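You operate a simulated robot arm through the tools that you are given. There is no shell and no other tool. Be economical: measure what you need, move in short steps, check, and stop when the job is done.

You run a simulated two-armed robot. Do the job below in one go: nothing can be reset, and whatever is moved stays where it is left.

## Task
Press the blue frozen-bread button, then toast the bread on 4.
Fine: wall switch on and dial set before the lever goes down; when it has popped up, blue button off and wall switch off. Leave the toast in the toaster.

Only the result counts: the job must be done as asked and must still hold three seconds after the hand-in. Knocking over, shifting, dropping, spilling or breaking anything else fails it.

## Robot
Two 7-joint arms with fingered hands on one trunk that stands fixed in place. Base frame: the origin is at the foot of the trunk, x ahead of it, y to its left, z up. Lengths are in m, angles in degrees, forces in N, time in s.
The left shoulder is at [0.2, 0.135, 1.12], the right one opposite. Payload 4 kg a hand.
The tool frame of a hand sits at the grasp point between the pads (the TCP): z along the fingers, y along the line on which they close. The tips reach 0.025 m beyond it. Largest opening 0.088 m; the body of the gripper starts 0.029 m behind the TCP. The gripper is a hand of 4 fingers: y runs from the thumb to the fingers, the wrist lies at [-0.013, -0.106, -0.174] in the tool frame.
Orientation is that of the tool frame in the base frame, as [roll, pitch, yaw] about the fixed x, y, z axes, in that order (R = Rz(yaw) Ry(pitch) Rx(roll)). With the fingers straight down and the wrist toward the robot, the tool's x, y and z point along [0, 1, 0], [1, 0, 0] and [0, 0, -1] of the base frame.

## Interface
- The arms move only by the tool apply_moves. It takes "left_plan", "right_plan" or both (then of equal length, played together; a hand with none holds still); each is a list of rows, each an object of numbers (a shift or turn left out is 0): "dx", "dy", "dz": the shift along the tool's x, y, z in m; "wx", "wy", "wz": the turn, a rotation vector about the tool's x, y, z in degrees. In form: [{"dx": .., "dy": .., "dz": .., "wx": .., "wy": .., "wz": ..}, ...]. A call has 1 to 8 rows; each row shifts and turns the commanded pose from where the row before left it, along the tool's axes as they then stand. A row lasts 0.2 s, in which the tool goes at most 0.05 m and 8.6 degrees; a call with a longer step from one row to the next is refused whole. Where a pose cannot be reached the arm comes as near as it can. A force on the tool above 40 N (or 10 N above the force at the start of the call, whichever is more), or a blocked arm, ends the call early, and 0.2 s more pass. In this call time passes only in rows, and 0.2 s behind the last. It gives the time, the measured TCP pose, the force on the tool (base axes), the opening and the grip force at its end, in the units of the frame above (readings bear some noise), with the torque about the TCP (base axes, N m) and any sound that the robot's microphone picked up.
- Cameras (640 x 400 px; columns grow to the right, rows downward): "scene" is now at [0.134, -0.0392, 1.729]; the picture's right is [-0.46, -0.89, 0.00], its down [-0.60, 0.31, -0.74] and it looks along [0.66, -0.34, -0.67] (base axes); focal length 357 px, centre (320, 200). "left" rides on the left gripper at [-0.064, -0.083, -0.098] in its tool frame; the picture's right is [-0.62, -0.37, 0.69], its down [0.71, -0.63, 0.30] and it looks along [0.32, 0.68, 0.65] (tool axes); focal length 265 px, centre (320, 200). "right" rides on the right gripper at [0.064, -0.083, -0.098] in its tool frame; the picture's right is [-0.62, 0.37, -0.69], its down [-0.71, -0.63, 0.30] and it looks along [-0.32, 0.68, 0.65] (tool axes); focal length 265 px, centre (320, 200). There is no depth. A picture from a camera that has moved, and an enlarged one, comes with that camera's place and axes in the base frame and with its lens.
- grab_frame(camera): a new picture of that camera. The clock stands still meanwhile.
- move_column(by): slides the trunk up (or, below 0, down) by that many m; the arms and the scene camera ride with it, the base frame stays. It gives what a move gives, with no picture.
- move_fingers(index, middle, ring, thumb_bend, thumb_turn, hand): sets how far each is bent, from 0 (flat) to 1 (curled in); at 0.3 the hand is open as for a grip, at 0.7 the pads meet at the TCP. One left out holds its place. A second passes; each finger stops where it meets its share of the squeeze, and holds until it gets a number again. It is the only way to open and close the hand. It gives what a move gives, with no picture; readings hold the bend of each and the force on the fingers (four entries, about 0 where the hand has none), thumb and palm. thumb_turn goes from beside the hand (0) to across from the fingers (1), as for a grip.
- aim_head(pan, tilt): turns the head with the scene camera to pan (to the left, within 97 degrees either way) and tilt (down, from -29 to 69), counted from straight ahead of the robot. It gives what a move gives.
- close_up(camera, box): a new picture of the part [left, top, right, bottom] of that camera's present view, enlarged. The clock stands still meanwhile.
- job_done(): hands the job in; it is judged then, once.

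Go step by step. Nothing tells you positions but the pictures and the camera data: compare them with the known pose of the tool, close in by small moves and look again before you grip or let go. The budget is 120 turns and 74 pictures, counting those below and the enlarged ones. Unless the task says otherwise, let go and move clear before handing in, and close with one line.

The tools are called after "Request:" as name(argument=value, ...) on one line, values as JSON. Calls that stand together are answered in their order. apply_moves: Moves the arms, as the interface text tells. Its arguments: {"type":"object","properties":{"left_plan":{"type":"array"},"right_plan":{"type":"array"}},"required":[]} The other tools are called the same way: move_column (by) slides the trunk up or down; move_fingers (index, middle, ring, thumb_bend, thumb_turn, hand) moves the fingers one by one; aim_head (pan, tilt) turns the head that bears the scene camera; grab_frame (camera) takes a picture; close_up (camera, box) takes an enlarged picture of a part of a camera's view; job_done () hands the job in.

At the start:

```text
time_s: 0.0
left_tool_pos: [0.4614, 0.016, 1.4347]
left_tool_rot: [-180.0, 0.0, 90.0]
left_contact_force: [-0.1, -0.6, -0.5]
left_wrist_torque: [-0.02, 0.0, 0.01]
left_grip_width: 0.0877
left_grasp_force: 0.1
left_shape: jaw
left_bend: [0.3, 0.3, 0.3, 0.3, 0.98]
left_finger forces: [0.0, 0.1, 0.0, 0.1, 0.1, 0.1]
right_tool_pos: [0.3647, -0.4305, 1.4046]
right_tool_rot: [-179.9, 0.0, 90.0]
right_contact_force: [1.0, 0.0, -0.7]
right_wrist_torque: [0.03, 0.02, 0.02]
right_grip_width: 0.0875
right_grasp_force: 0.1
right_shape: jaw
right_bend: [0.3, 0.3, 0.3, 0.3, 0.98]
right_finger forces: [0.1, 0.1, 0.0, 0.0, 0.1, 0.0]
trunk travel left (down, up): [-0.725, 0.045]
head pan, tilt: [-27.4, 42.2]
```

scene: 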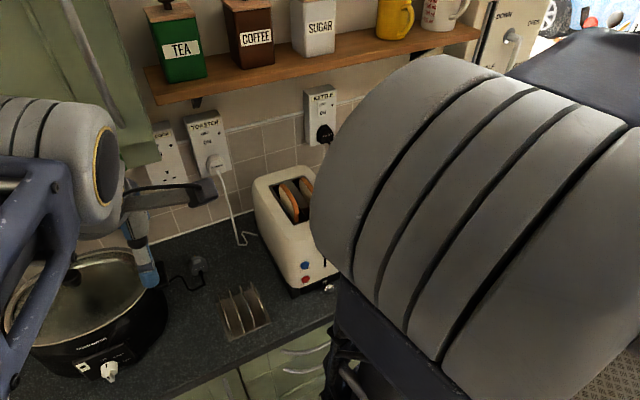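
right: 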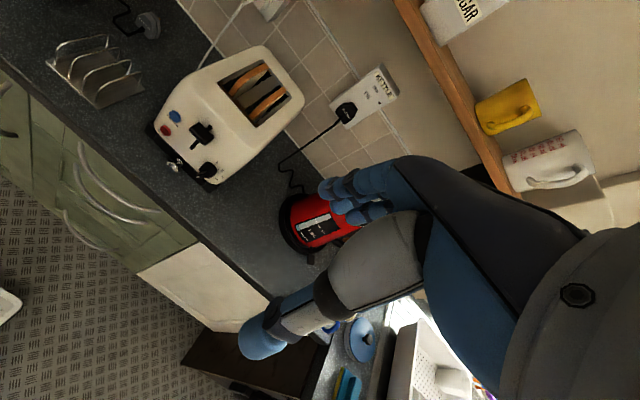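
left: 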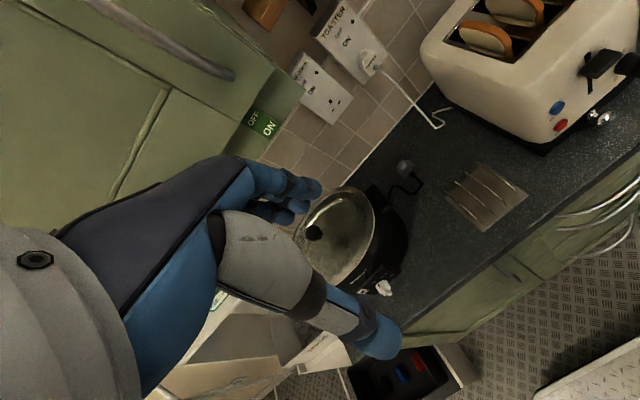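

I see the toaster at centre with blue and red buttons on its front, and the "TOASTER" wall socket behind it. I'll take enlarged looks first.

Request:
close_up(camera="scene", box=[140, 80, 350, 310])

Request:
close_up(camera="right", box=[130, 40, 330, 200])

Request:
close_up(camera="left", box=[240, 0, 640, 240])

```text
1.74 times, centred on (245, 195) of scene
camera zoom: at [0.134, -0.0392, 1.729], right [-0.46, -0.89, 0.0], down [-0.6, 0.31, -0.74], along [0.66, -0.34, -0.67], focal length 620 px, centre (450, 209)
```

zoom: 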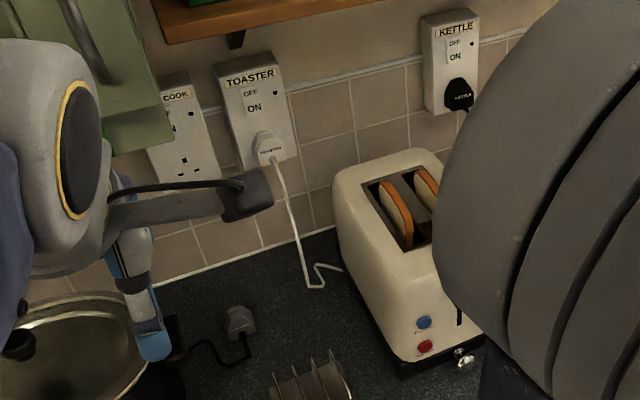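

```text
2.50 times, centred on (230, 120) of right
camera zoom: at [0.2812, -0.3675, 1.5042], right [0.37, -0.62, 0.69], down [-0.63, -0.71, -0.3], along [0.68, -0.32, -0.65], focal length 664 px, centre (545, 400)
```

zoom: 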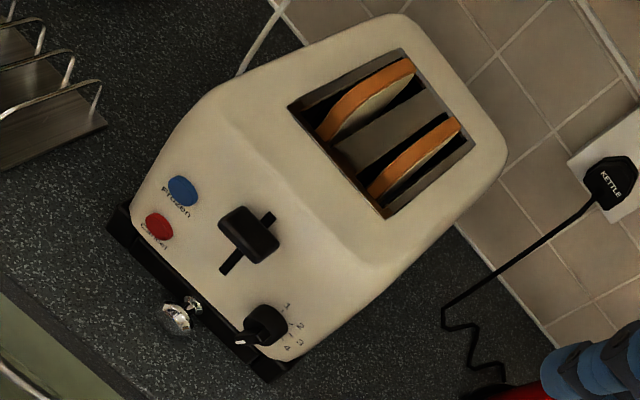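

```text
1.60 times, centred on (440, 120) of left
camera zoom: at [0.3776, -0.0482, 1.5331], right [-0.37, -0.62, -0.69], down [-0.63, 0.71, -0.3], along [0.68, 0.32, -0.65], focal length 425 px, centre (128, 328)
```

zoom: 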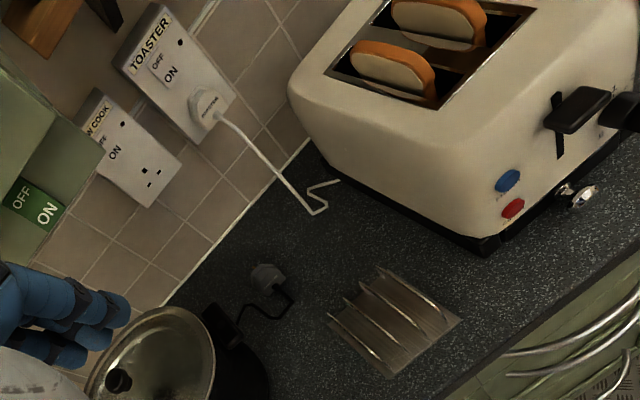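

Triangulating from the hand cameras puts the blue button at about (0.614, -0.248, 1.048), the lever knob at (0.60, -0.304, 1.088), the dial at (0.605, -0.357, 1.01) and the wall switch near (0.98, -0.145, 1.21). I'll look closer at the dial and switch.

Request:
close_up(camera="right", box=[160, 95, 240, 195])

Request:
close_up(camera="left", box=[300, 0, 400, 90])

```text
4.00 times, centred on (200, 145) of right
camera zoom: at [0.2812, -0.3675, 1.5042], right [0.37, -0.62, 0.69], down [-0.63, -0.71, -0.3], along [0.68, -0.32, -0.65], focal length 1062 px, centre (800, 420)
```

zoom: 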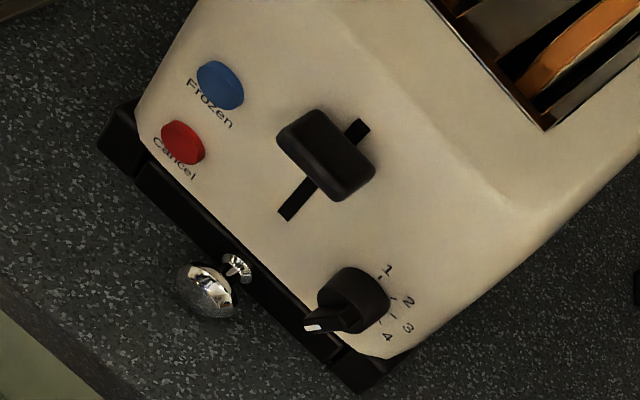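

```text
4.44 times, centred on (350, 45) of left
camera zoom: at [0.3776, -0.0482, 1.5331], right [-0.37, -0.62, -0.69], down [-0.63, 0.71, -0.3], along [0.68, 0.32, -0.65], focal length 1180 px, centre (187, 889)
```

zoom: 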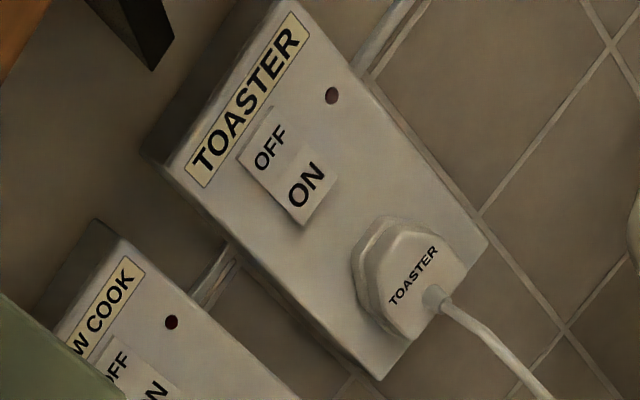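

Pointer knob dial (white tip seems to point down), labels 1–4 clockwise on the right; wall rocker is off with ON as its lower half. I'll bring the right hand to a forward-tilted pose, clearing the head's view too.

Request:
apply_moves(right_plan=[{"dy": 0.03, "wx": -8.5}, {"dy": 0.02, "dz": 0.01, "wx": -8.5}, {"dy": 0.01, "dz": 0.02, "wx": -8.5}, {"dz": 0.03, "wx": -8.5}, {"dz": 0.03, "wx": -8.5}, {"dz": 0.03, "wx": -8.5}, {"dz": 0.03, "dy": -0.02, "wx": -8.5}, {"dy": -0.05}])

Request:
grab_frame(camera="scene")

Request:
grab_frame(camera="right")

```text
time_s: 1.8
left_tool_pos: [0.4591, 0.0179, 1.4349]
left_tool_rot: [-180.0, -0.1, 90.0]
left_contact_force: [0.4, 0.0, -0.7]
left_wrist_torque: [-0.02, -0.02, 0.03]
left_grip_width: 0.0875
left_grasp_force: 0.0
left_shape: jaw
left_bend: [0.3, 0.3, 0.3, 0.3, 0.98]
left_finger forces: [0.0, 0.0, 0.1, 0.0, 0.0, 0.1]
right_tool_pos: [0.4677, -0.4266, 1.2314]
right_tool_rot: [120.3, 0.1, 90.0]
right_contact_force: [-0.2, 0.4, -0.3]
right_wrist_torque: [-0.03, -0.02, -0.04]
right_grip_width: 0.0875
right_grasp_force: 0.1
right_shape: jaw
right_bend: [0.3, 0.3, 0.3, 0.3, 0.98]
right_finger forces: [0.1, 0.0, 0.0, 0.0, 0.0, 0.0]
trunk travel left (down, up): [-0.725, 0.045]
head pan, tilt: [-27.4, 42.2]
```

```text
65 pictures are left
camera scene: at [0.134, -0.0387, 1.7291], right [-0.46, -0.89, 0.0], down [-0.6, 0.31, -0.74], along [0.66, -0.34, -0.67], focal length 357 px, centre (320, 200)
```

scene: 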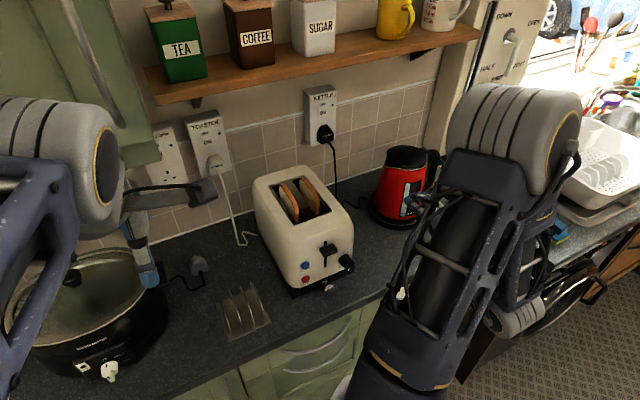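

```text
64 pictures are left
camera right: at [0.3413, -0.3631, 1.2095], right [-0.41, -0.62, 0.67], down [-0.06, -0.71, -0.7], along [0.91, -0.33, 0.26], focal length 265 px, centre (320, 200)
```

right: 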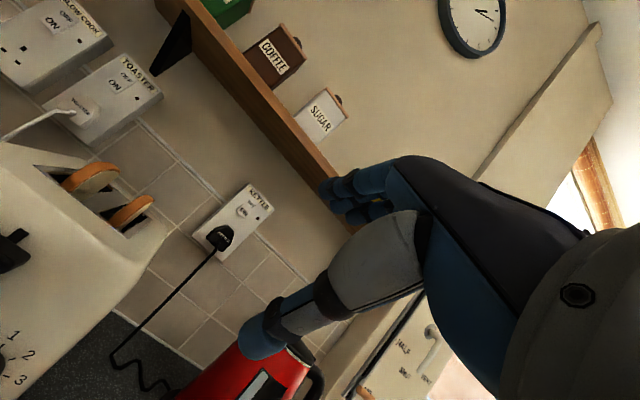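

The front of the toaster is now free in the scene view; I'll enlarge it for the dial.

Request:
close_up(camera="scene", box=[280, 225, 370, 300])

Request:
close_up(camera="scene", box=[180, 95, 250, 190])

Request:
close_up(camera="right", box=[0, 0, 240, 150])

```text
5.33 times, centred on (325, 262) of scene
camera zoom: at [0.134, -0.0387, 1.7291], right [-0.46, -0.89, 0.0], down [-0.6, 0.31, -0.74], along [0.66, -0.34, -0.67], focal length 1902 px, centre (293, -133)
```

zoom: 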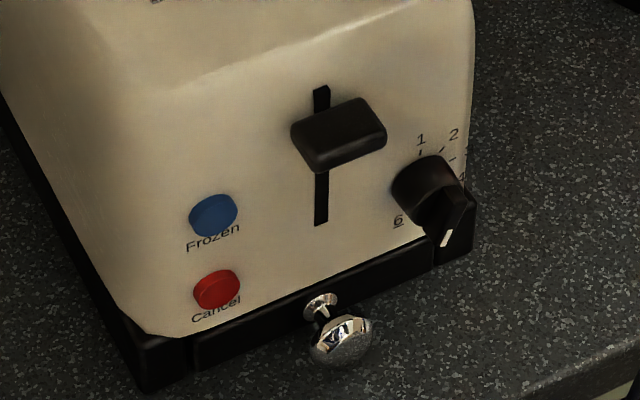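

```text
4.21 times, centred on (215, 142) of scene
camera zoom: at [0.134, -0.0387, 1.7291], right [-0.46, -0.89, 0.0], down [-0.6, 0.31, -0.74], along [0.66, -0.34, -0.67], focal length 1502 px, centre (762, 442)
```

zoom: 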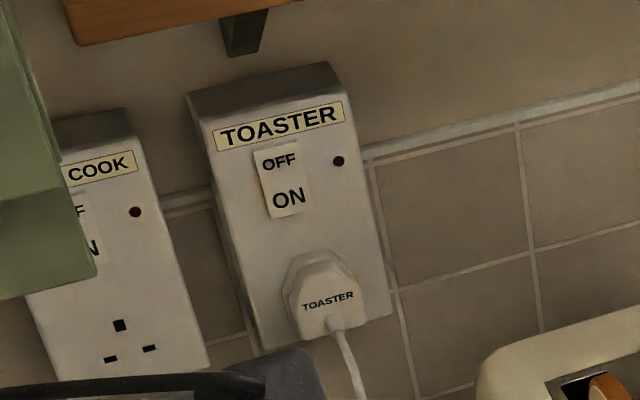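

```text
2.67 times, centred on (120, 75) of right
camera zoom: at [0.3413, -0.3631, 1.2095], right [-0.41, -0.62, 0.67], down [-0.06, -0.71, -0.7], along [0.91, -0.33, 0.26], focal length 708 px, centre (853, 533)
```

zoom: 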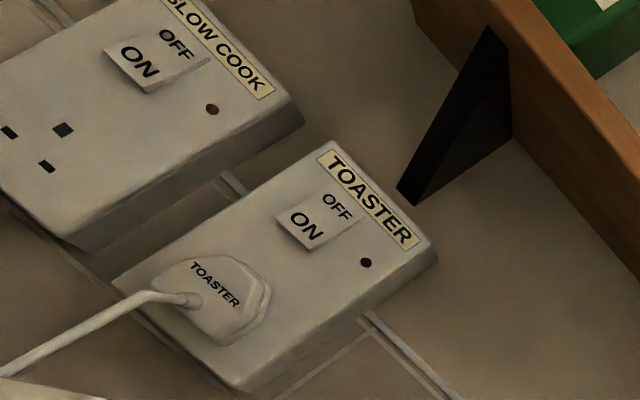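

The dial runs 1–6 clockwise with the pointer at about 5, so it needs about 40° counter-clockwise. I'll shape the right hand into a pointing index finger and look at it.

Request:
move_fingers(hand="right", index=0.1, middle=1, ring=1, thumb_bend=1, thumb_turn=0.9)

Request:
grab_frame(camera="right")

Request:
close_up(camera="scene", box=[360, 150, 520, 270])

```text
time_s: 2.8
left_tool_pos: [0.4594, 0.0165, 1.4347]
left_tool_rot: [-180.0, 0.0, 90.0]
left_contact_force: [-0.5, -0.4, -0.3]
left_wrist_torque: [-0.03, -0.01, 0.02]
left_grip_width: 0.0877
left_grasp_force: 0.1
left_shape: jaw
left_bend: [0.3, 0.3, 0.3, 0.3, 0.98]
left_finger forces: [0.0, 0.0, 0.0, 0.0, 0.0, 0.0]
right_tool_pos: [0.4687, -0.4272, 1.231]
right_tool_rot: [120.6, 0.0, 90.0]
right_contact_force: [0.1, 0.1, 0.8]
right_wrist_torque: [0.02, 0.0, 0.03]
right_grip_width: 0.0303
right_grasp_force: 0.1
right_shape: fingers
right_bend: [0.1, 1.0, 1.0, 1.0, 0.92]
right_finger forces: [0.1, 0.0, 0.0, 0.0, 0.0, 0.1]
trunk travel left (down, up): [-0.725, 0.045]
head pan, tilt: [-27.4, 42.2]
```

```text
60 pictures are left
camera right: at [0.3413, -0.3636, 1.2098], right [-0.41, -0.62, 0.67], down [-0.06, -0.71, -0.7], along [0.91, -0.32, 0.26], focal length 265 px, centre (320, 200)
```

right: 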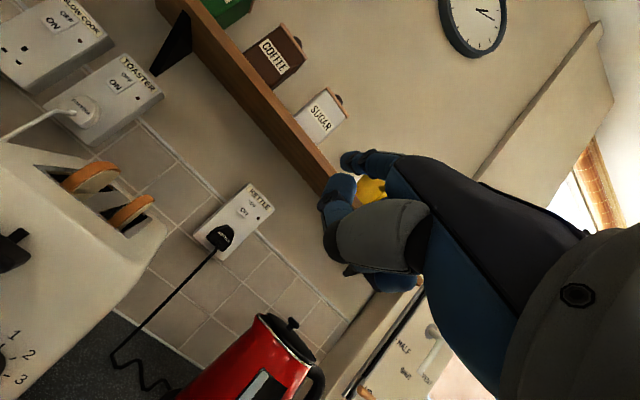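

```text
3.33 times, centred on (440, 210) of scene
camera zoom: at [0.134, -0.0392, 1.729], right [-0.46, -0.89, 0.0], down [-0.6, 0.31, -0.74], along [0.66, -0.34, -0.67], focal length 1189 px, centre (-80, 167)
```

zoom: 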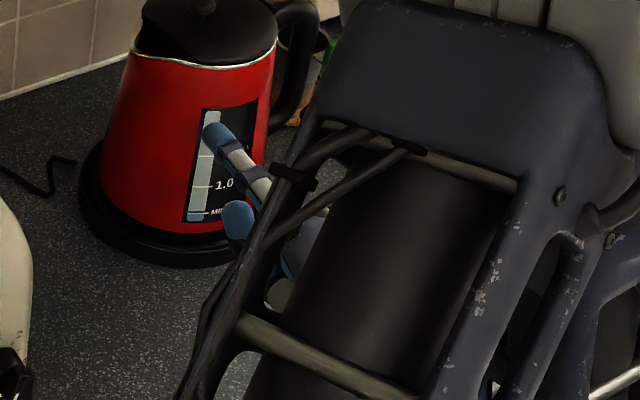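

The nearly flat index splays out about 7.5 cm sideways, so it is better used partly bent. I'll bend it to 0.6 and check the tip again.

Request:
move_fingers(hand="right", index=0.55, middle=1, ring=1, thumb_bend=1, thumb_turn=0.3)

Request:
close_up(camera="right", box=[220, 100, 460, 320])

Request:
close_up(camera="scene", box=[360, 150, 520, 270])

```text
time_s: 3.8
left_tool_pos: [0.4606, 0.0171, 1.4344]
left_tool_rot: [-179.9, 0.0, 90.0]
left_contact_force: [0.1, -0.1, 0.0]
left_wrist_torque: [0.02, -0.01, 0.04]
left_grip_width: 0.0874
left_grasp_force: 0.0
left_shape: jaw
left_bend: [0.3, 0.3, 0.3, 0.3, 0.98]
left_finger forces: [0.1, 0.0, 0.1, 0.0, 0.0, 0.0]
right_tool_pos: [0.4688, -0.4279, 1.2309]
right_tool_rot: [120.5, 0.0, 90.0]
right_contact_force: [0.0, 0.7, -1.8]
right_wrist_torque: [0.04, 0.03, 0.03]
right_grip_width: 0.0357
right_grasp_force: 0.1
right_shape: fingers
right_bend: [0.55, 1.0, 1.0, 1.0, 0.31]
right_finger forces: [0.1, 0.1, 0.0, 0.0, 0.0, 0.0]
trunk travel left (down, up): [-0.725, 0.045]
head pan, tilt: [-27.4, 42.2]
```

```text
1.82 times, centred on (340, 210) of right
camera zoom: at [0.3413, -0.3636, 1.2098], right [-0.41, -0.62, 0.67], down [-0.06, -0.71, -0.7], along [0.91, -0.32, 0.26], focal length 483 px, centre (284, 182)
```

zoom: 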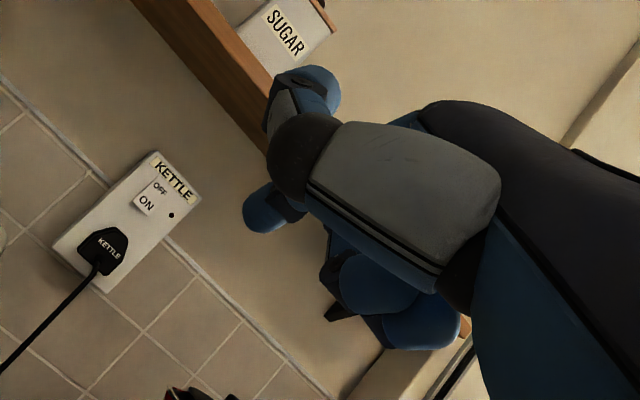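

```text
3.33 times, centred on (440, 210) of scene
camera zoom: at [0.134, -0.0392, 1.729], right [-0.46, -0.89, 0.0], down [-0.6, 0.31, -0.74], along [0.66, -0.34, -0.67], focal length 1189 px, centre (-80, 167)
```

zoom: 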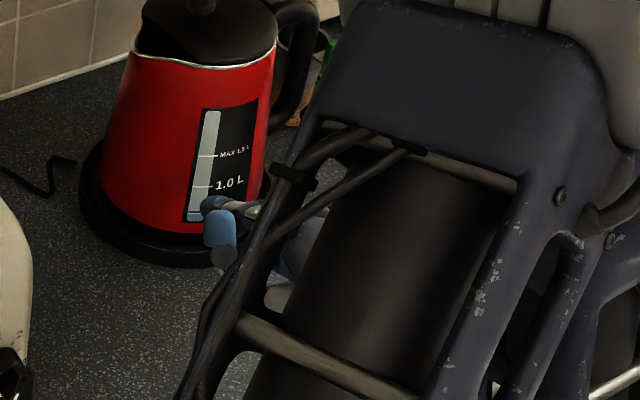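

The thumb got in front of the camera. A thumb–index pinch at the TCP is better known, so I'll make that my poking tip.

Request:
move_fingers(hand="right", index=0.7, middle=1, ring=1, thumb_bend=0.7, thumb_turn=1)

Request:
close_up(camera="right", box=[220, 100, 460, 320])

Request:
close_up(camera="scene", box=[360, 150, 520, 270])

```text
time_s: 4.8
left_tool_pos: [0.4605, 0.0157, 1.4331]
left_tool_rot: [180.0, -0.1, 90.0]
left_contact_force: [0.0, 0.7, 0.8]
left_wrist_torque: [0.03, 0.01, 0.0]
left_grip_width: 0.0878
left_grasp_force: 0.3
left_shape: jaw
left_bend: [0.3, 0.3, 0.3, 0.3, 0.98]
left_finger forces: [0.0, 0.1, 0.0, 0.1, 0.1, 0.0]
right_tool_pos: [0.4689, -0.4281, 1.232]
right_tool_rot: [120.5, 0.0, 90.1]
right_contact_force: [-0.5, 0.6, 0.6]
right_wrist_torque: [-0.01, -0.02, 0.01]
right_grip_width: 0.0
right_grasp_force: 0.0
right_shape: fingers
right_bend: [0.7, 1.0, 1.0, 0.7, 1.0]
right_finger forces: [0.0, 0.0, 0.0, 0.1, 0.0, 0.0]
trunk travel left (down, up): [-0.725, 0.045]
head pan, tilt: [-27.4, 42.2]
```

```text
1.82 times, centred on (340, 210) of right
camera zoom: at [0.3413, -0.3636, 1.2098], right [-0.41, -0.62, 0.67], down [-0.06, -0.71, -0.7], along [0.91, -0.32, 0.26], focal length 483 px, centre (284, 182)
```

zoom: 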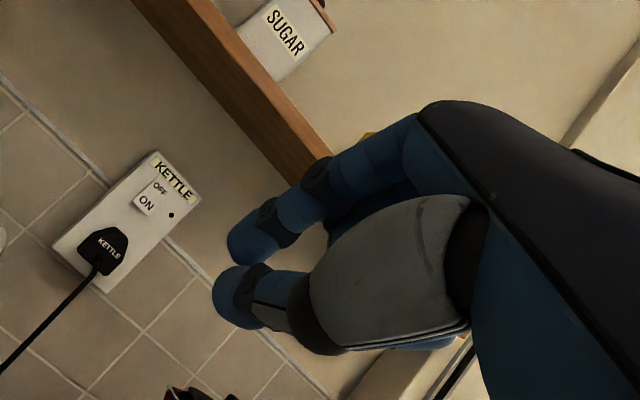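

```text
3.33 times, centred on (440, 210) of scene
camera zoom: at [0.134, -0.0392, 1.729], right [-0.46, -0.89, 0.0], down [-0.6, 0.31, -0.74], along [0.66, -0.34, -0.67], focal length 1189 px, centre (-80, 167)
```

zoom: 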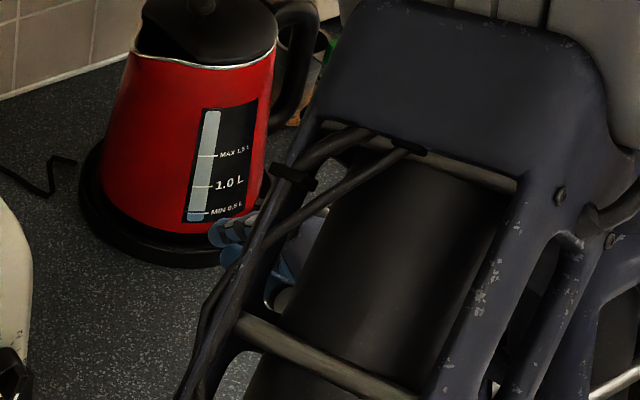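

The pinch forms a compact beak about 2.5 cm beyond the TCP, with the index as the upper tip. I'll use the left hand for the wall switch, so I bring it to the same forward pose and pinch.

Request:
apply_moves(left_plan=[{"dx": -0.0165, "dy": 0.03, "wx": -8.5}, {"dx": -0.0165, "dy": 0.02, "dz": 0.01, "wx": -8.5}, {"dx": -0.0165, "dy": 0.01, "dz": 0.02, "wx": -8.5}, {"dx": -0.0165, "dz": 0.03, "wx": -8.5}, {"dx": -0.0165, "dz": 0.03, "wx": -8.5}, {"dx": -0.0165, "dz": 0.03, "wx": -8.5}, {"dx": -0.0165, "dz": 0.03, "dy": -0.02, "wx": -8.5}, {"dx": -0.0165, "dy": -0.04}])

Request:
move_fingers(hand="left", index=0.7, middle=1, ring=1, thumb_bend=0.7, thumb_turn=1)

Request:
aim_head(pan=-12, tilt=34)

Request:
grab_frame(camera="scene")

Request:
grab_frame(camera="left")

```text
time_s: 5.7
left_tool_pos: [0.4824, -0.1242, 1.3776]
left_tool_rot: [158.1, 5.1, 72.9]
left_contact_force: [-0.1, 0.6, -0.3]
left_wrist_torque: [0.0, -0.05, 0.0]
left_grip_width: 0.0879
left_grasp_force: 0.1
left_shape: jaw
left_bend: [0.3, 0.3, 0.3, 0.3, 0.97]
left_finger forces: [0.0, 0.0, 0.0, 0.1, 0.0, 0.0]
right_tool_pos: [0.4683, -0.4275, 1.2315]
right_tool_rot: [120.4, 0.0, 90.0]
right_contact_force: [0.0, 0.0, -0.7]
right_wrist_torque: [-0.01, -0.01, -0.03]
right_grip_width: 0.0001
right_grasp_force: 0.0
right_shape: fingers
right_bend: [0.7, 1.0, 1.0, 0.7, 1.0]
right_finger forces: [0.0, 0.0, 0.0, 0.0, 0.0, 0.0]
trunk travel left (down, up): [-0.725, 0.045]
head pan, tilt: [-27.4, 42.2]
stopped in row 4 (left hand): the arm was blocked; the commanded pose is now the measured one
```

```text
time_s: 6.7
left_tool_pos: [0.4824, -0.1249, 1.3758]
left_tool_rot: [158.1, 5.0, 73.0]
left_contact_force: [0.0, -0.7, -0.5]
left_wrist_torque: [0.0, 0.02, -0.03]
left_grip_width: 0.0
left_grasp_force: 0.1
left_shape: fingers
left_bend: [0.7, 1.0, 1.0, 0.7, 1.0]
left_finger forces: [0.1, 0.0, 0.0, 0.1, 0.0, 0.1]
right_tool_pos: [0.468, -0.4275, 1.2305]
right_tool_rot: [120.5, 0.0, 90.0]
right_contact_force: [1.1, 0.3, 1.1]
right_wrist_torque: [-0.02, 0.0, -0.02]
right_grip_width: 0.0001
right_grasp_force: 0.0
right_shape: fingers
right_bend: [0.7, 1.0, 1.0, 0.7, 1.0]
right_finger forces: [0.1, 0.0, 0.1, 0.0, 0.0, 0.0]
trunk travel left (down, up): [-0.725, 0.045]
head pan, tilt: [-27.4, 42.2]
```

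```text
time_s: 7.5
left_tool_pos: [0.4822, -0.1248, 1.3778]
left_tool_rot: [158.1, 4.9, 73.0]
left_contact_force: [-0.3, -0.3, 0.8]
left_wrist_torque: [0.0, -0.01, 0.0]
left_grip_width: 0.0
left_grasp_force: 0.0
left_shape: fingers
left_bend: [0.7, 1.0, 1.0, 0.7, 1.0]
left_finger forces: [0.0, 0.0, 0.0, 0.1, 0.1, 0.1]
right_tool_pos: [0.4673, -0.4278, 1.2317]
right_tool_rot: [120.5, 0.0, 89.8]
right_contact_force: [0.5, 0.0, -0.2]
right_wrist_torque: [0.04, -0.01, -0.02]
right_grip_width: 0.0001
right_grasp_force: 0.1
right_shape: fingers
right_bend: [0.7, 1.0, 1.0, 0.7, 1.0]
right_finger forces: [0.1, 0.0, 0.1, 0.0, 0.1, 0.0]
trunk travel left (down, up): [-0.725, 0.045]
head pan, tilt: [-12.0, 34.0]
```

```text
54 pictures are left
camera scene: at [0.1465, -0.0192, 1.7413], right [-0.21, -0.98, 0.0], down [-0.55, 0.12, -0.83], along [0.81, -0.17, -0.56], focal length 357 px, centre (320, 200)
```

scene: 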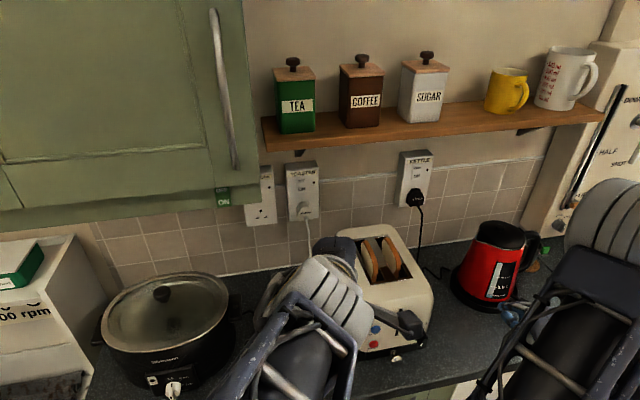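

```text
53 pictures are left
camera left: at [0.3569, -0.1479, 1.4426], right [-0.28, -0.63, -0.72], down [-0.26, 0.78, -0.58], along [0.93, 0.02, -0.38], focal length 265 px, centre (320, 200)
```

left: 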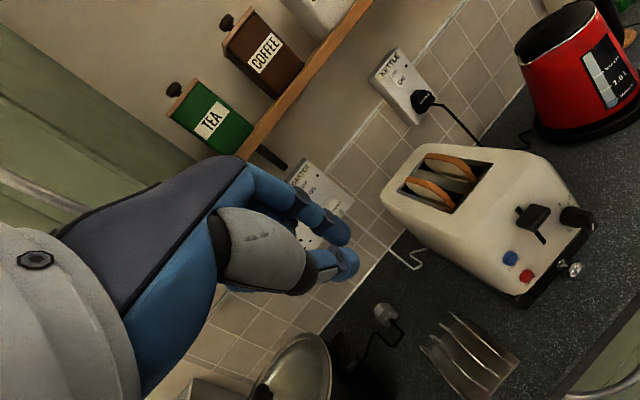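

The left arm got blocked partway (no contact force; probably a joint limit), and the cabinet and shelf lie well above z ≈ 1.35. I'll first move it down and left, then finish the turn.

Request:
apply_moves(left_plan=[{"dx": 0.023, "dz": 0.041}, {"dx": 0.023, "dz": 0.041}, {"dx": 0.023, "dz": 0.041}, {"wx": -7.7, "wy": 3.04, "wz": -1.95}, {"wx": -7.7, "wy": 3.04, "wz": -1.95}, {"wx": -7.7, "wy": 3.04, "wz": -1.95}, {"wx": -7.7, "wy": 3.04, "wz": -1.95}, {"wx": -7.7, "wy": 3.04, "wz": -1.95}])

```text
time_s: 8.0
left_tool_pos: [0.4283, -0.1839, 1.3248]
left_tool_rot: [157.6, 4.5, 56.5]
left_contact_force: [-0.3, 1.3, 0.1]
left_wrist_torque: [-0.04, 0.03, 0.02]
left_grip_width: 0.0001
left_grasp_force: 0.1
left_shape: fingers
left_bend: [0.7, 1.0, 1.0, 0.7, 1.0]
left_finger forces: [0.0, 0.0, 0.1, 0.1, 0.0, 0.1]
right_tool_pos: [0.4688, -0.4272, 1.2312]
right_tool_rot: [120.4, 0.0, 89.9]
right_contact_force: [-1.1, 0.0, -1.4]
right_wrist_torque: [0.0, 0.02, -0.02]
right_grip_width: 0.0
right_grasp_force: 0.0
right_shape: fingers
right_bend: [0.7, 1.0, 1.0, 0.7, 1.0]
right_finger forces: [0.1, 0.0, 0.1, 0.1, 0.0, 0.0]
trunk travel left (down, up): [-0.725, 0.045]
head pan, tilt: [-12.0, 34.0]
stopped in row 2 (left hand): the arm was blocked; the commanded pose is now the measured one
```

The left arm swung the wrong way; something is limiting it. I'll look at the left arm.

Request:
aim_head(pan=10, tilt=60)

Request:
grab_frame(camera="scene")

```text
time_s: 8.9
left_tool_pos: [0.4277, -0.1846, 1.3258]
left_tool_rot: [157.6, 4.6, 56.6]
left_contact_force: [0.2, 0.0, -0.4]
left_wrist_torque: [0.0, -0.01, -0.01]
left_grip_width: 0.0003
left_grasp_force: 0.0
left_shape: fingers
left_bend: [0.7, 1.0, 1.0, 0.7, 1.0]
left_finger forces: [0.0, 0.0, 0.0, 0.0, 0.0, 0.0]
right_tool_pos: [0.4677, -0.4276, 1.2309]
right_tool_rot: [120.5, 0.0, 89.9]
right_contact_force: [0.0, 0.0, -0.1]
right_wrist_torque: [-0.01, 0.02, 0.03]
right_grip_width: 0.0001
right_grasp_force: 0.0
right_shape: fingers
right_bend: [0.7, 1.0, 1.0, 0.7, 1.0]
right_finger forces: [0.0, 0.1, 0.0, 0.1, 0.0, 0.0]
trunk travel left (down, up): [-0.725, 0.045]
head pan, tilt: [10.0, 60.0]
```

```text
52 pictures are left
camera scene: at [0.1256, 0.0108, 1.7055], right [0.17, -0.98, 0.0], down [-0.85, -0.15, -0.5], along [0.49, 0.09, -0.87], focal length 357 px, centre (320, 200)
```

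scene: 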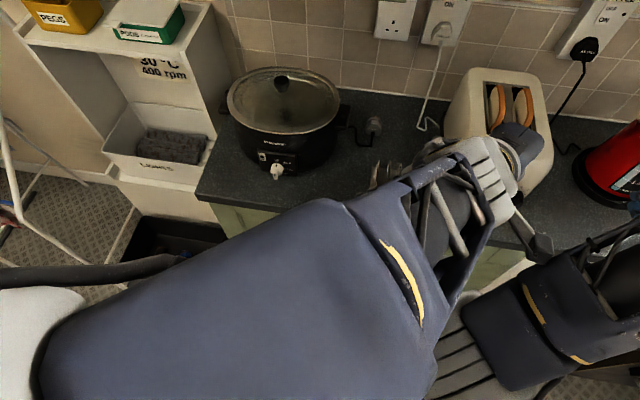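

The left arm's elbow is far out to the left and cramped. I'll back it out toward its starting place.

Request:
apply_moves(left_plan=[{"dx": 0.038, "dy": -0.005, "dz": -0.019}, {"dx": 0.038, "dy": -0.005, "dz": -0.019}, {"dx": 0.038, "dy": -0.005, "dz": -0.019}, {"dx": 0.038, "dy": -0.005, "dz": -0.019}, {"wx": 4.1, "wy": 2.2, "wz": -6.4}, {"wx": 4.1, "wy": 2.2, "wz": -6.4}, {"wx": 4.1, "wy": 2.2, "wz": -6.4}, {"wx": 4.1, "wy": 2.2, "wz": -6.4}])

```text
time_s: 10.7
left_tool_pos: [0.4749, -0.0272, 1.377]
left_tool_rot: [175.9, 1.8, 83.7]
left_contact_force: [0.2, -0.4, -0.2]
left_wrist_torque: [-0.02, -0.01, -0.01]
left_grip_width: 0.0
left_grasp_force: 0.1
left_shape: fingers
left_bend: [0.7, 1.0, 1.0, 0.7, 1.0]
left_finger forces: [0.0, 0.1, 0.0, 0.0, 0.0, 0.1]
right_tool_pos: [0.4691, -0.4273, 1.2319]
right_tool_rot: [120.5, 0.0, 90.0]
right_contact_force: [-0.2, 0.2, -0.1]
right_wrist_torque: [-0.01, -0.03, -0.02]
right_grip_width: 0.0
right_grasp_force: 0.1
right_shape: fingers
right_bend: [0.7, 1.0, 1.0, 0.7, 1.0]
right_finger forces: [0.0, 0.0, 0.0, 0.0, 0.0, 0.0]
trunk travel left (down, up): [-0.725, 0.045]
head pan, tilt: [10.0, 60.0]
```

Back near the start. Now I'll move forward and leftward a bit while tilting, instead of crossing over.

Request:
apply_moves(left_plan=[{"dx": 0.02, "dy": 0.03, "wz": -5}, {"dx": 0.02, "dy": 0.03}, {"dx": 0.01, "dy": 0.03, "wx": -7}, {"dx": 0.01, "dy": 0.02, "dz": 0.02, "wx": -7}, {"dy": 0.01, "dz": 0.02, "wx": -7}])

```text
time_s: 11.9
left_tool_pos: [0.6052, 0.0268, 1.3484]
left_tool_rot: [154.9, 2.3, 88.5]
left_contact_force: [1.4, 1.6, -0.3]
left_wrist_torque: [-0.03, 0.01, -0.05]
left_grip_width: 0.0004
left_grasp_force: 0.0
left_shape: fingers
left_bend: [0.7, 1.0, 1.0, 0.7, 1.0]
left_finger forces: [0.0, 0.0, 0.1, 0.1, 0.0, 0.0]
right_tool_pos: [0.4707, -0.4264, 1.2316]
right_tool_rot: [120.6, 0.0, 90.1]
right_contact_force: [0.9, 0.6, 0.0]
right_wrist_torque: [-0.03, 0.0, -0.03]
right_grip_width: 0.0
right_grasp_force: 0.0
right_shape: fingers
right_bend: [0.7, 1.0, 1.0, 0.7, 1.0]
right_finger forces: [0.0, 0.0, 0.1, 0.0, 0.0, 0.0]
trunk travel left (down, up): [-0.725, 0.045]
head pan, tilt: [10.0, 60.0]
```

Good, no block. Continue tilting and descending below the cabinet height.

Request:
apply_moves(left_plan=[{"dy": -0.03, "dz": 0.035, "wy": 2}, {"dy": -0.03, "dz": 0.03, "wx": -8.4}, {"dy": -0.025, "dz": 0.02, "wx": -8.4}, {"dy": -0.02, "dz": 0.01, "wx": -8.4}, {"dy": -0.01, "wx": -8.4}])

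Request:
aim_head(pan=-8, tilt=40)

Request:
grab_frame(camera="scene")

Request:
grab_frame(camera="left")

```text
time_s: 13.2
left_tool_pos: [0.6311, -0.0217, 1.2613]
left_tool_rot: [120.3, 11.4, 89.3]
left_contact_force: [-0.3, 0.1, -0.2]
left_wrist_torque: [-0.02, 0.03, 0.01]
left_grip_width: 0.0
left_grasp_force: 0.1
left_shape: fingers
left_bend: [0.7, 1.0, 1.0, 0.7, 1.0]
left_finger forces: [0.0, 0.0, 0.0, 0.1, 0.0, 0.1]
left hand out of reach, approached as far as the arm can: row 2, 3, 4, 5
right_tool_pos: [0.4653, -0.4279, 1.2236]
right_tool_rot: [121.3, -0.9, 89.6]
right_contact_force: [0.6, -0.2, 0.2]
right_wrist_torque: [0.0, -0.01, 0.0]
right_grip_width: 0.0001
right_grasp_force: 0.0
right_shape: fingers
right_bend: [0.7, 1.0, 1.0, 0.7, 1.0]
right_finger forces: [0.1, 0.0, 0.0, 0.0, 0.0, 0.0]
trunk travel left (down, up): [-0.725, 0.045]
head pan, tilt: [10.0, 60.0]
stopped in row 5 (left hand): the arm was blocked; the commanded pose is now the measured one
```

```text
time_s: 14.1
left_tool_pos: [0.6308, -0.0216, 1.2612]
left_tool_rot: [120.3, 11.5, 89.3]
left_contact_force: [0.5, -0.4, 0.4]
left_wrist_torque: [0.01, 0.01, 0.06]
left_grip_width: 0.0
left_grasp_force: 0.1
left_shape: fingers
left_bend: [0.7, 1.0, 1.0, 0.7, 1.0]
left_finger forces: [0.0, 0.0, 0.0, 0.0, 0.0, 0.0]
right_tool_pos: [0.4655, -0.4274, 1.2247]
right_tool_rot: [121.2, -1.0, 89.8]
right_contact_force: [-0.4, 0.2, -0.9]
right_wrist_torque: [-0.01, 0.0, -0.03]
right_grip_width: 0.0
right_grasp_force: 0.0
right_shape: fingers
right_bend: [0.7, 1.0, 1.0, 0.7, 1.0]
right_finger forces: [0.0, 0.1, 0.1, 0.0, 0.1, 0.0]
trunk travel left (down, up): [-0.725, 0.045]
head pan, tilt: [-8.0, 40.0]
```

```text
51 pictures are left
camera scene: at [0.1441, -0.0126, 1.7322], right [-0.14, -0.99, 0.0], down [-0.64, 0.09, -0.77], along [0.76, -0.11, -0.64], focal length 357 px, centre (320, 200)
```

scene: 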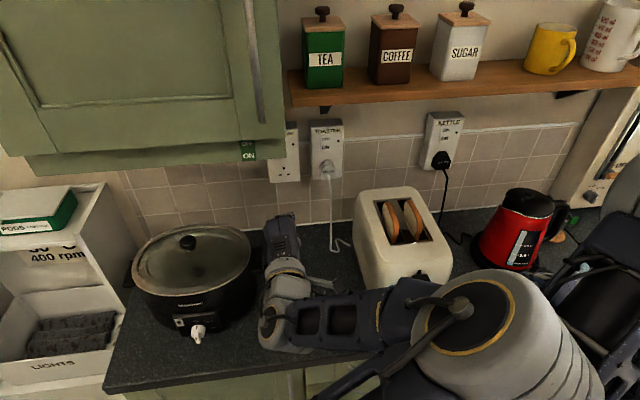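

```text
50 pictures are left
camera left: at [0.5046, -0.0879, 1.2527], right [0.4, -0.75, -0.53], down [-0.05, 0.56, -0.83], along [0.91, 0.36, 0.19], focal length 265 px, centre (320, 200)
```

left: 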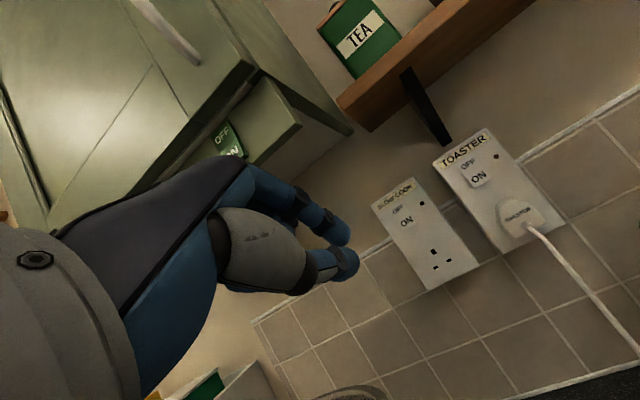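

The left elbow swung across to the right and nudged the right arm (right arm only shifted ~7 mm). I'll back the left arm out again and do the work with the right arm.

Request:
apply_moves(left_plan=[{"dx": 0.011, "dy": 0.023, "dz": -0.024}, {"dx": 0.01, "dy": 0.023, "dz": -0.024, "wx": 4}, {"dx": 0.01, "dy": 0.023, "dz": -0.024, "wx": 8}, {"wx": 8.2, "wy": -2}, {"wx": 8.2, "wy": -2}, {"wx": 8.2, "wy": -2}, {"dy": -0.03, "wx": 8.2}, {"dy": -0.04, "wx": 8.2}])

Request:
grab_frame(camera="scene")

```text
time_s: 16.1
left_tool_pos: [0.5795, 0.1552, 1.3446]
left_tool_rot: [169.7, 13.9, 106.6]
left_contact_force: [-0.2, -0.1, 0.2]
left_wrist_torque: [0.02, 0.0, 0.02]
left_grip_width: 0.0001
left_grasp_force: 0.0
left_shape: fingers
left_bend: [0.7, 1.0, 1.0, 0.7, 1.0]
left_finger forces: [0.0, 0.1, 0.1, 0.1, 0.1, 0.1]
left hand out of reach, approached as far as the arm can: row 1, 2
right_tool_pos: [0.4651, -0.428, 1.2229]
right_tool_rot: [121.1, -0.9, 89.7]
right_contact_force: [0.3, -0.1, 0.3]
right_wrist_torque: [-0.02, -0.01, 0.03]
right_grip_width: 0.0002
right_grasp_force: 0.0
right_shape: fingers
right_bend: [0.7, 1.0, 1.0, 0.7, 1.0]
right_finger forces: [0.1, 0.0, 0.0, 0.1, 0.0, 0.1]
trunk travel left (down, up): [-0.725, 0.045]
head pan, tilt: [-8.0, 40.0]
stopped in row 8 (left hand): the arm was blocked; the commanded pose is now the measured one
```

```text
49 pictures are left
camera scene: at [0.1441, -0.0129, 1.7322], right [-0.14, -0.99, 0.0], down [-0.64, 0.09, -0.77], along [0.76, -0.11, -0.64], focal length 357 px, centre (320, 200)
```

scene: 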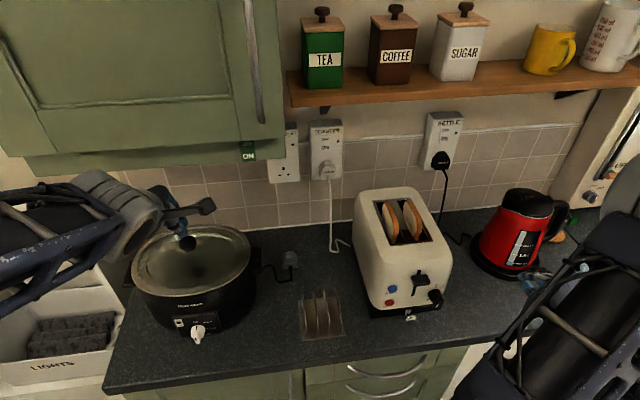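

The left arm now sits well out to the left with a good elbow posture, and everything stands undisturbed. I'll try lowering and tilting it there, away from the right arm.

Request:
apply_moves(left_plan=[{"dx": 0.012, "dy": -0.0087, "dz": 0.046}, {"dx": 0.012, "dy": -0.0087, "dz": 0.046}, {"wx": -5.8, "wy": -0.7, "wz": 5.75}, {"wx": -5.8, "wy": -0.7, "wz": 5.75}, {"wx": -5.8, "wy": -0.7, "wz": 5.75}, {"wx": -5.8, "wy": -0.7, "wz": 5.75}, {"wx": -5.8, "wy": -0.7, "wz": 5.75}, {"wx": -5.8, "wy": -0.7, "wz": 5.75}])

Request:
grab_frame(camera="scene")

```text
time_s: 17.9
left_tool_pos: [0.64, 0.1694, 1.2724]
left_tool_rot: [129.7, -0.1, 75.0]
left_contact_force: [-0.4, 0.4, -0.7]
left_wrist_torque: [-0.02, -0.01, -0.02]
left_grip_width: 0.0
left_grasp_force: 0.1
left_shape: fingers
left_bend: [0.7, 1.0, 1.0, 0.7, 1.0]
left_finger forces: [0.0, 0.0, 0.0, 0.0, 0.0, 0.0]
left hand out of reach, approached as far as the arm can: row 2, 3, 4, 5, 6, 7
right_tool_pos: [0.4672, -0.4285, 1.2231]
right_tool_rot: [121.1, -0.9, 89.8]
right_contact_force: [-0.5, 0.1, 0.4]
right_wrist_torque: [0.01, 0.03, 0.0]
right_grip_width: 0.0001
right_grasp_force: 0.1
right_shape: fingers
right_bend: [0.7, 1.0, 1.0, 0.7, 1.0]
right_finger forces: [0.0, 0.0, 0.0, 0.1, 0.0, 0.0]
trunk travel left (down, up): [-0.725, 0.045]
head pan, tilt: [-8.0, 40.0]
```

```text
48 pictures are left
camera scene: at [0.1439, -0.0128, 1.7323], right [-0.14, -0.99, 0.0], down [-0.64, 0.09, -0.77], along [0.76, -0.11, -0.64], focal length 357 px, centre (320, 200)
```

scene: 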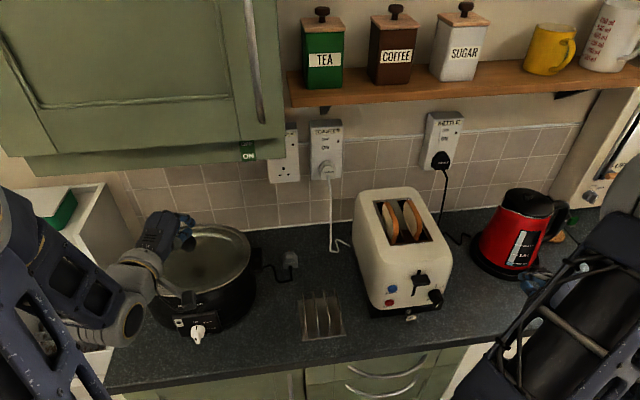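

The left hand is now posed properly over the cooker. I'll move it rightward in line with the wall switch.

Request:
apply_moves(left_plan=[{"dx": -0.0386, "dy": 0.0067, "dz": 0.0079}, {"dx": -0.0386, "dy": 0.0067, "dz": 0.0079}, {"dx": -0.0386, "dy": 0.0067, "dz": 0.0079}, {"dx": -0.0386, "dy": 0.0067, "dz": 0.0079}, {"dx": -0.0386, "dy": 0.0067, "dz": 0.0079}])

Request:
grab_frame(camera="scene")

```text
time_s: 19.1
left_tool_pos: [0.6603, -0.025, 1.2741]
left_tool_rot: [129.7, 0.1, 75.2]
left_contact_force: [-0.7, 0.4, 0.1]
left_wrist_torque: [-0.01, 0.0, 0.0]
left_grip_width: 0.0001
left_grasp_force: 0.0
left_shape: fingers
left_bend: [0.7, 1.0, 1.0, 0.7, 1.0]
left_finger forces: [0.0, 0.1, 0.1, 0.1, 0.1, 0.0]
left hand out of reach, approached as far as the arm can: row 1, 2
right_tool_pos: [0.4666, -0.427, 1.2245]
right_tool_rot: [121.1, -0.9, 89.7]
right_contact_force: [-0.7, 0.0, 0.3]
right_wrist_torque: [0.01, 0.02, 0.02]
right_grip_width: 0.0
right_grasp_force: 0.0
right_shape: fingers
right_bend: [0.7, 1.0, 1.0, 0.7, 1.0]
right_finger forces: [0.0, 0.0, 0.1, 0.0, 0.0, 0.0]
trunk travel left (down, up): [-0.725, 0.045]
head pan, tilt: [-8.0, 40.0]
```

```text
47 pictures are left
camera scene: at [0.1441, -0.0121, 1.7322], right [-0.14, -0.99, 0.0], down [-0.64, 0.09, -0.77], along [0.76, -0.11, -0.64], focal length 357 px, centre (320, 200)
```

scene: 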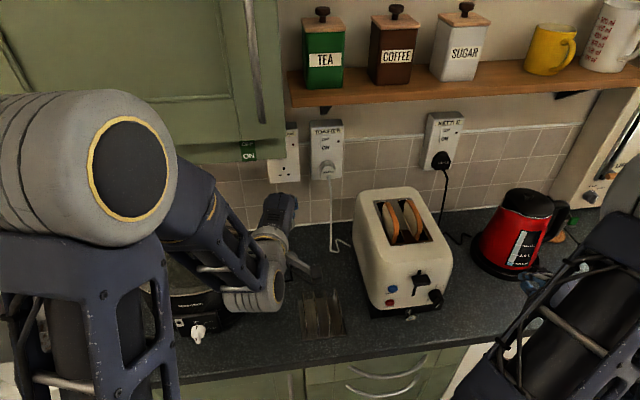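

Good posture. Advance toward the wall and down to switch height.

Request:
apply_moves(left_plan=[{"dx": -0.007, "dy": -0.02, "dz": 0.035}, {"dx": -0.009, "dy": 0.012, "dz": 0.04}, {"dx": -0.009, "dy": 0.022, "dz": 0.035}, {"dx": -0.009, "dy": 0.025, "dz": 0.03}])

Request:
grab_frame(camera="left")

Request:
grab_frame(camera="scene")

```text
time_s: 20.1
left_tool_pos: [0.7786, -0.094, 1.2156]
left_tool_rot: [129.8, 0.1, 75.1]
left_contact_force: [0.1, -0.4, 0.6]
left_wrist_torque: [-0.02, -0.03, -0.01]
left_grip_width: 0.0
left_grasp_force: 0.0
left_shape: fingers
left_bend: [0.7, 1.0, 1.0, 0.7, 1.0]
left_finger forces: [0.0, 0.0, 0.0, 0.0, 0.0, 0.0]
right_tool_pos: [0.4671, -0.4272, 1.2233]
right_tool_rot: [121.2, -0.9, 89.8]
right_contact_force: [0.3, 1.1, -0.3]
right_wrist_torque: [-0.02, -0.02, -0.03]
right_grip_width: 0.0
right_grasp_force: 0.0
right_shape: fingers
right_bend: [0.7, 1.0, 1.0, 0.7, 1.0]
right_finger forces: [0.0, 0.0, 0.0, 0.0, 0.0, 0.1]
trunk travel left (down, up): [-0.725, 0.045]
head pan, tilt: [-8.0, 40.0]
```

```text
46 pictures are left
camera left: at [0.639, -0.123, 1.2143], right [0.13, -0.68, -0.73], down [0.02, 0.73, -0.68], along [0.99, 0.07, 0.11], focal length 265 px, centre (320, 200)
```

left: 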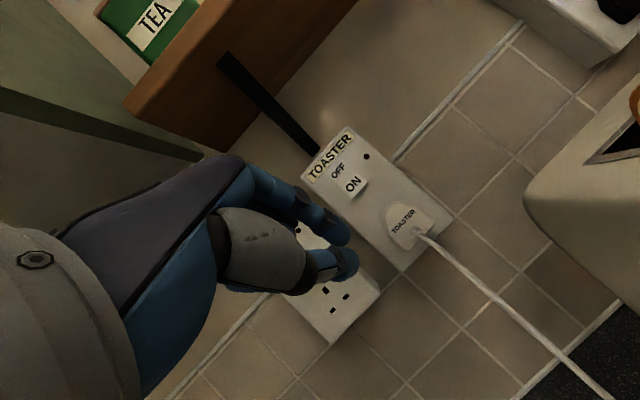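

```text
45 pictures are left
camera scene: at [0.1439, -0.0124, 1.7322], right [-0.14, -0.99, 0.0], down [-0.64, 0.09, -0.77], along [0.76, -0.11, -0.64], focal length 357 px, centre (320, 200)
```

scene: 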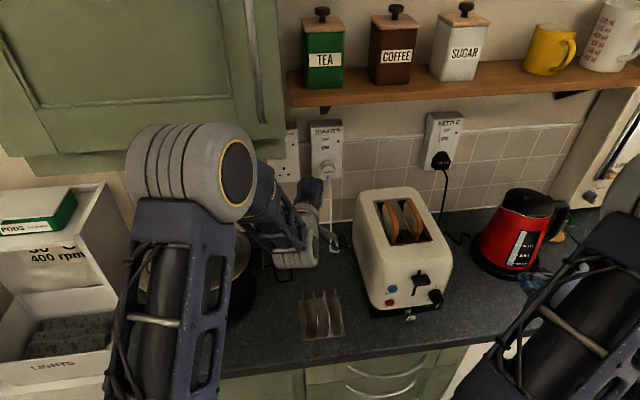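

Nearly there; I'll enlarge to fix the switch position against the fingertip.

Request:
close_up(camera="scene", box=[270, 110, 360, 220])

Request:
close_up(camera="left", box=[280, 110, 420, 300])

```text
3.64 times, centred on (315, 165) of scene
camera zoom: at [0.1439, -0.0124, 1.7322], right [-0.14, -0.99, 0.0], down [-0.64, 0.09, -0.77], along [0.76, -0.11, -0.64], focal length 1297 px, centre (338, 327)
```

zoom: 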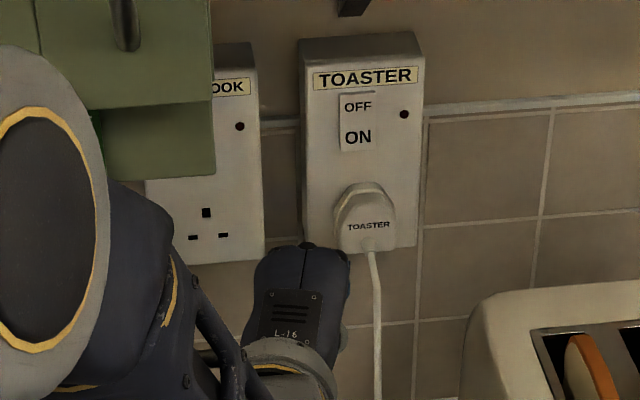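

```text
2.11 times, centred on (350, 205) of left
camera zoom: at [0.639, -0.123, 1.2143], right [0.13, -0.68, -0.73], down [0.02, 0.73, -0.68], along [0.99, 0.07, 0.11], focal length 559 px, centre (257, 190)
```

zoom: 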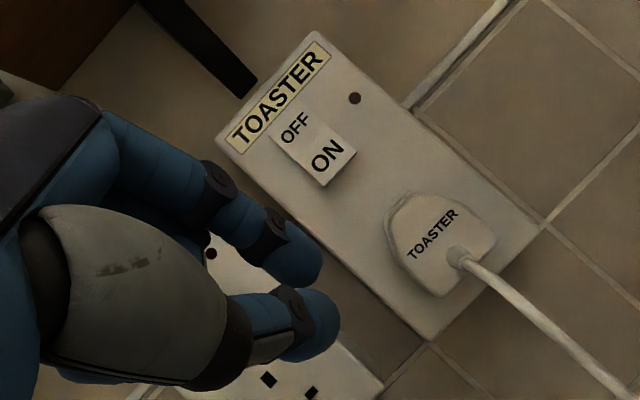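

Refined: the ON half is at about (0.951, -0.142, 1.232), and the index tip sits at TCP + (0.023, -0.012, -0.008). I'll go to 3 cm in front of it.

Request:
apply_moves(left_plan=[{"dx": -0.0016, "dy": 0.0327, "dz": 0.0256}, {"dx": -0.0016, "dy": 0.0327, "dz": 0.0256}, {"dx": -0.0016, "dy": 0.0327, "dz": 0.0256}])

Request:
close_up(camera="left", box=[260, 110, 460, 300])

Request:
grab_frame(camera="scene")

```text
time_s: 20.9
left_tool_pos: [0.8938, -0.1316, 1.2414]
left_tool_rot: [129.8, 0.1, 75.2]
left_contact_force: [-0.3, 0.0, -0.1]
left_wrist_torque: [0.0, 0.0, -0.01]
left_grip_width: 0.0
left_grasp_force: 0.0
left_shape: fingers
left_bend: [0.7, 1.0, 1.0, 0.7, 1.0]
left_finger forces: [0.1, 0.0, 0.1, 0.0, 0.0, 0.0]
right_tool_pos: [0.4669, -0.4282, 1.2233]
right_tool_rot: [121.1, -0.9, 89.8]
right_contact_force: [0.7, -0.3, 0.2]
right_wrist_torque: [0.02, -0.02, 0.01]
right_grip_width: 0.0
right_grasp_force: 0.1
right_shape: fingers
right_bend: [0.7, 1.0, 1.0, 0.7, 1.0]
right_finger forces: [0.0, 0.1, 0.0, 0.0, 0.0, 0.1]
trunk travel left (down, up): [-0.725, 0.045]
head pan, tilt: [-8.0, 40.0]
```

```text
2.11 times, centred on (360, 205) of left
camera zoom: at [0.7537, -0.161, 1.2401], right [0.13, -0.68, -0.73], down [0.02, 0.73, -0.68], along [0.99, 0.07, 0.11], focal length 559 px, centre (236, 190)
```

zoom: 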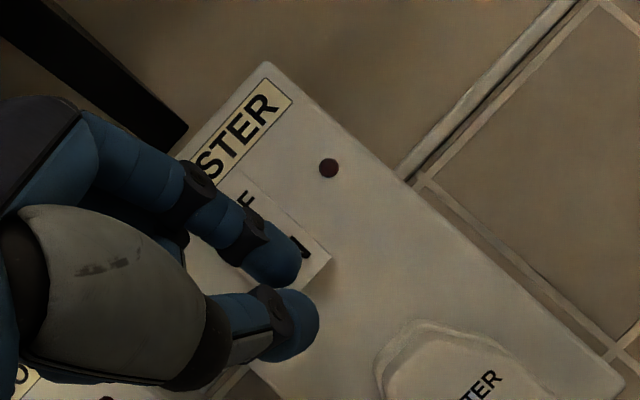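

```text
41 pictures are left
camera scene: at [0.1439, -0.0124, 1.7323], right [-0.14, -0.99, 0.0], down [-0.64, 0.09, -0.77], along [0.76, -0.11, -0.64], focal length 357 px, centre (320, 200)
```

scene: 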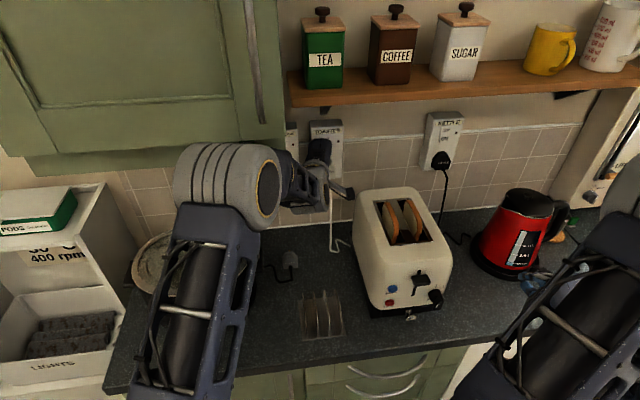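

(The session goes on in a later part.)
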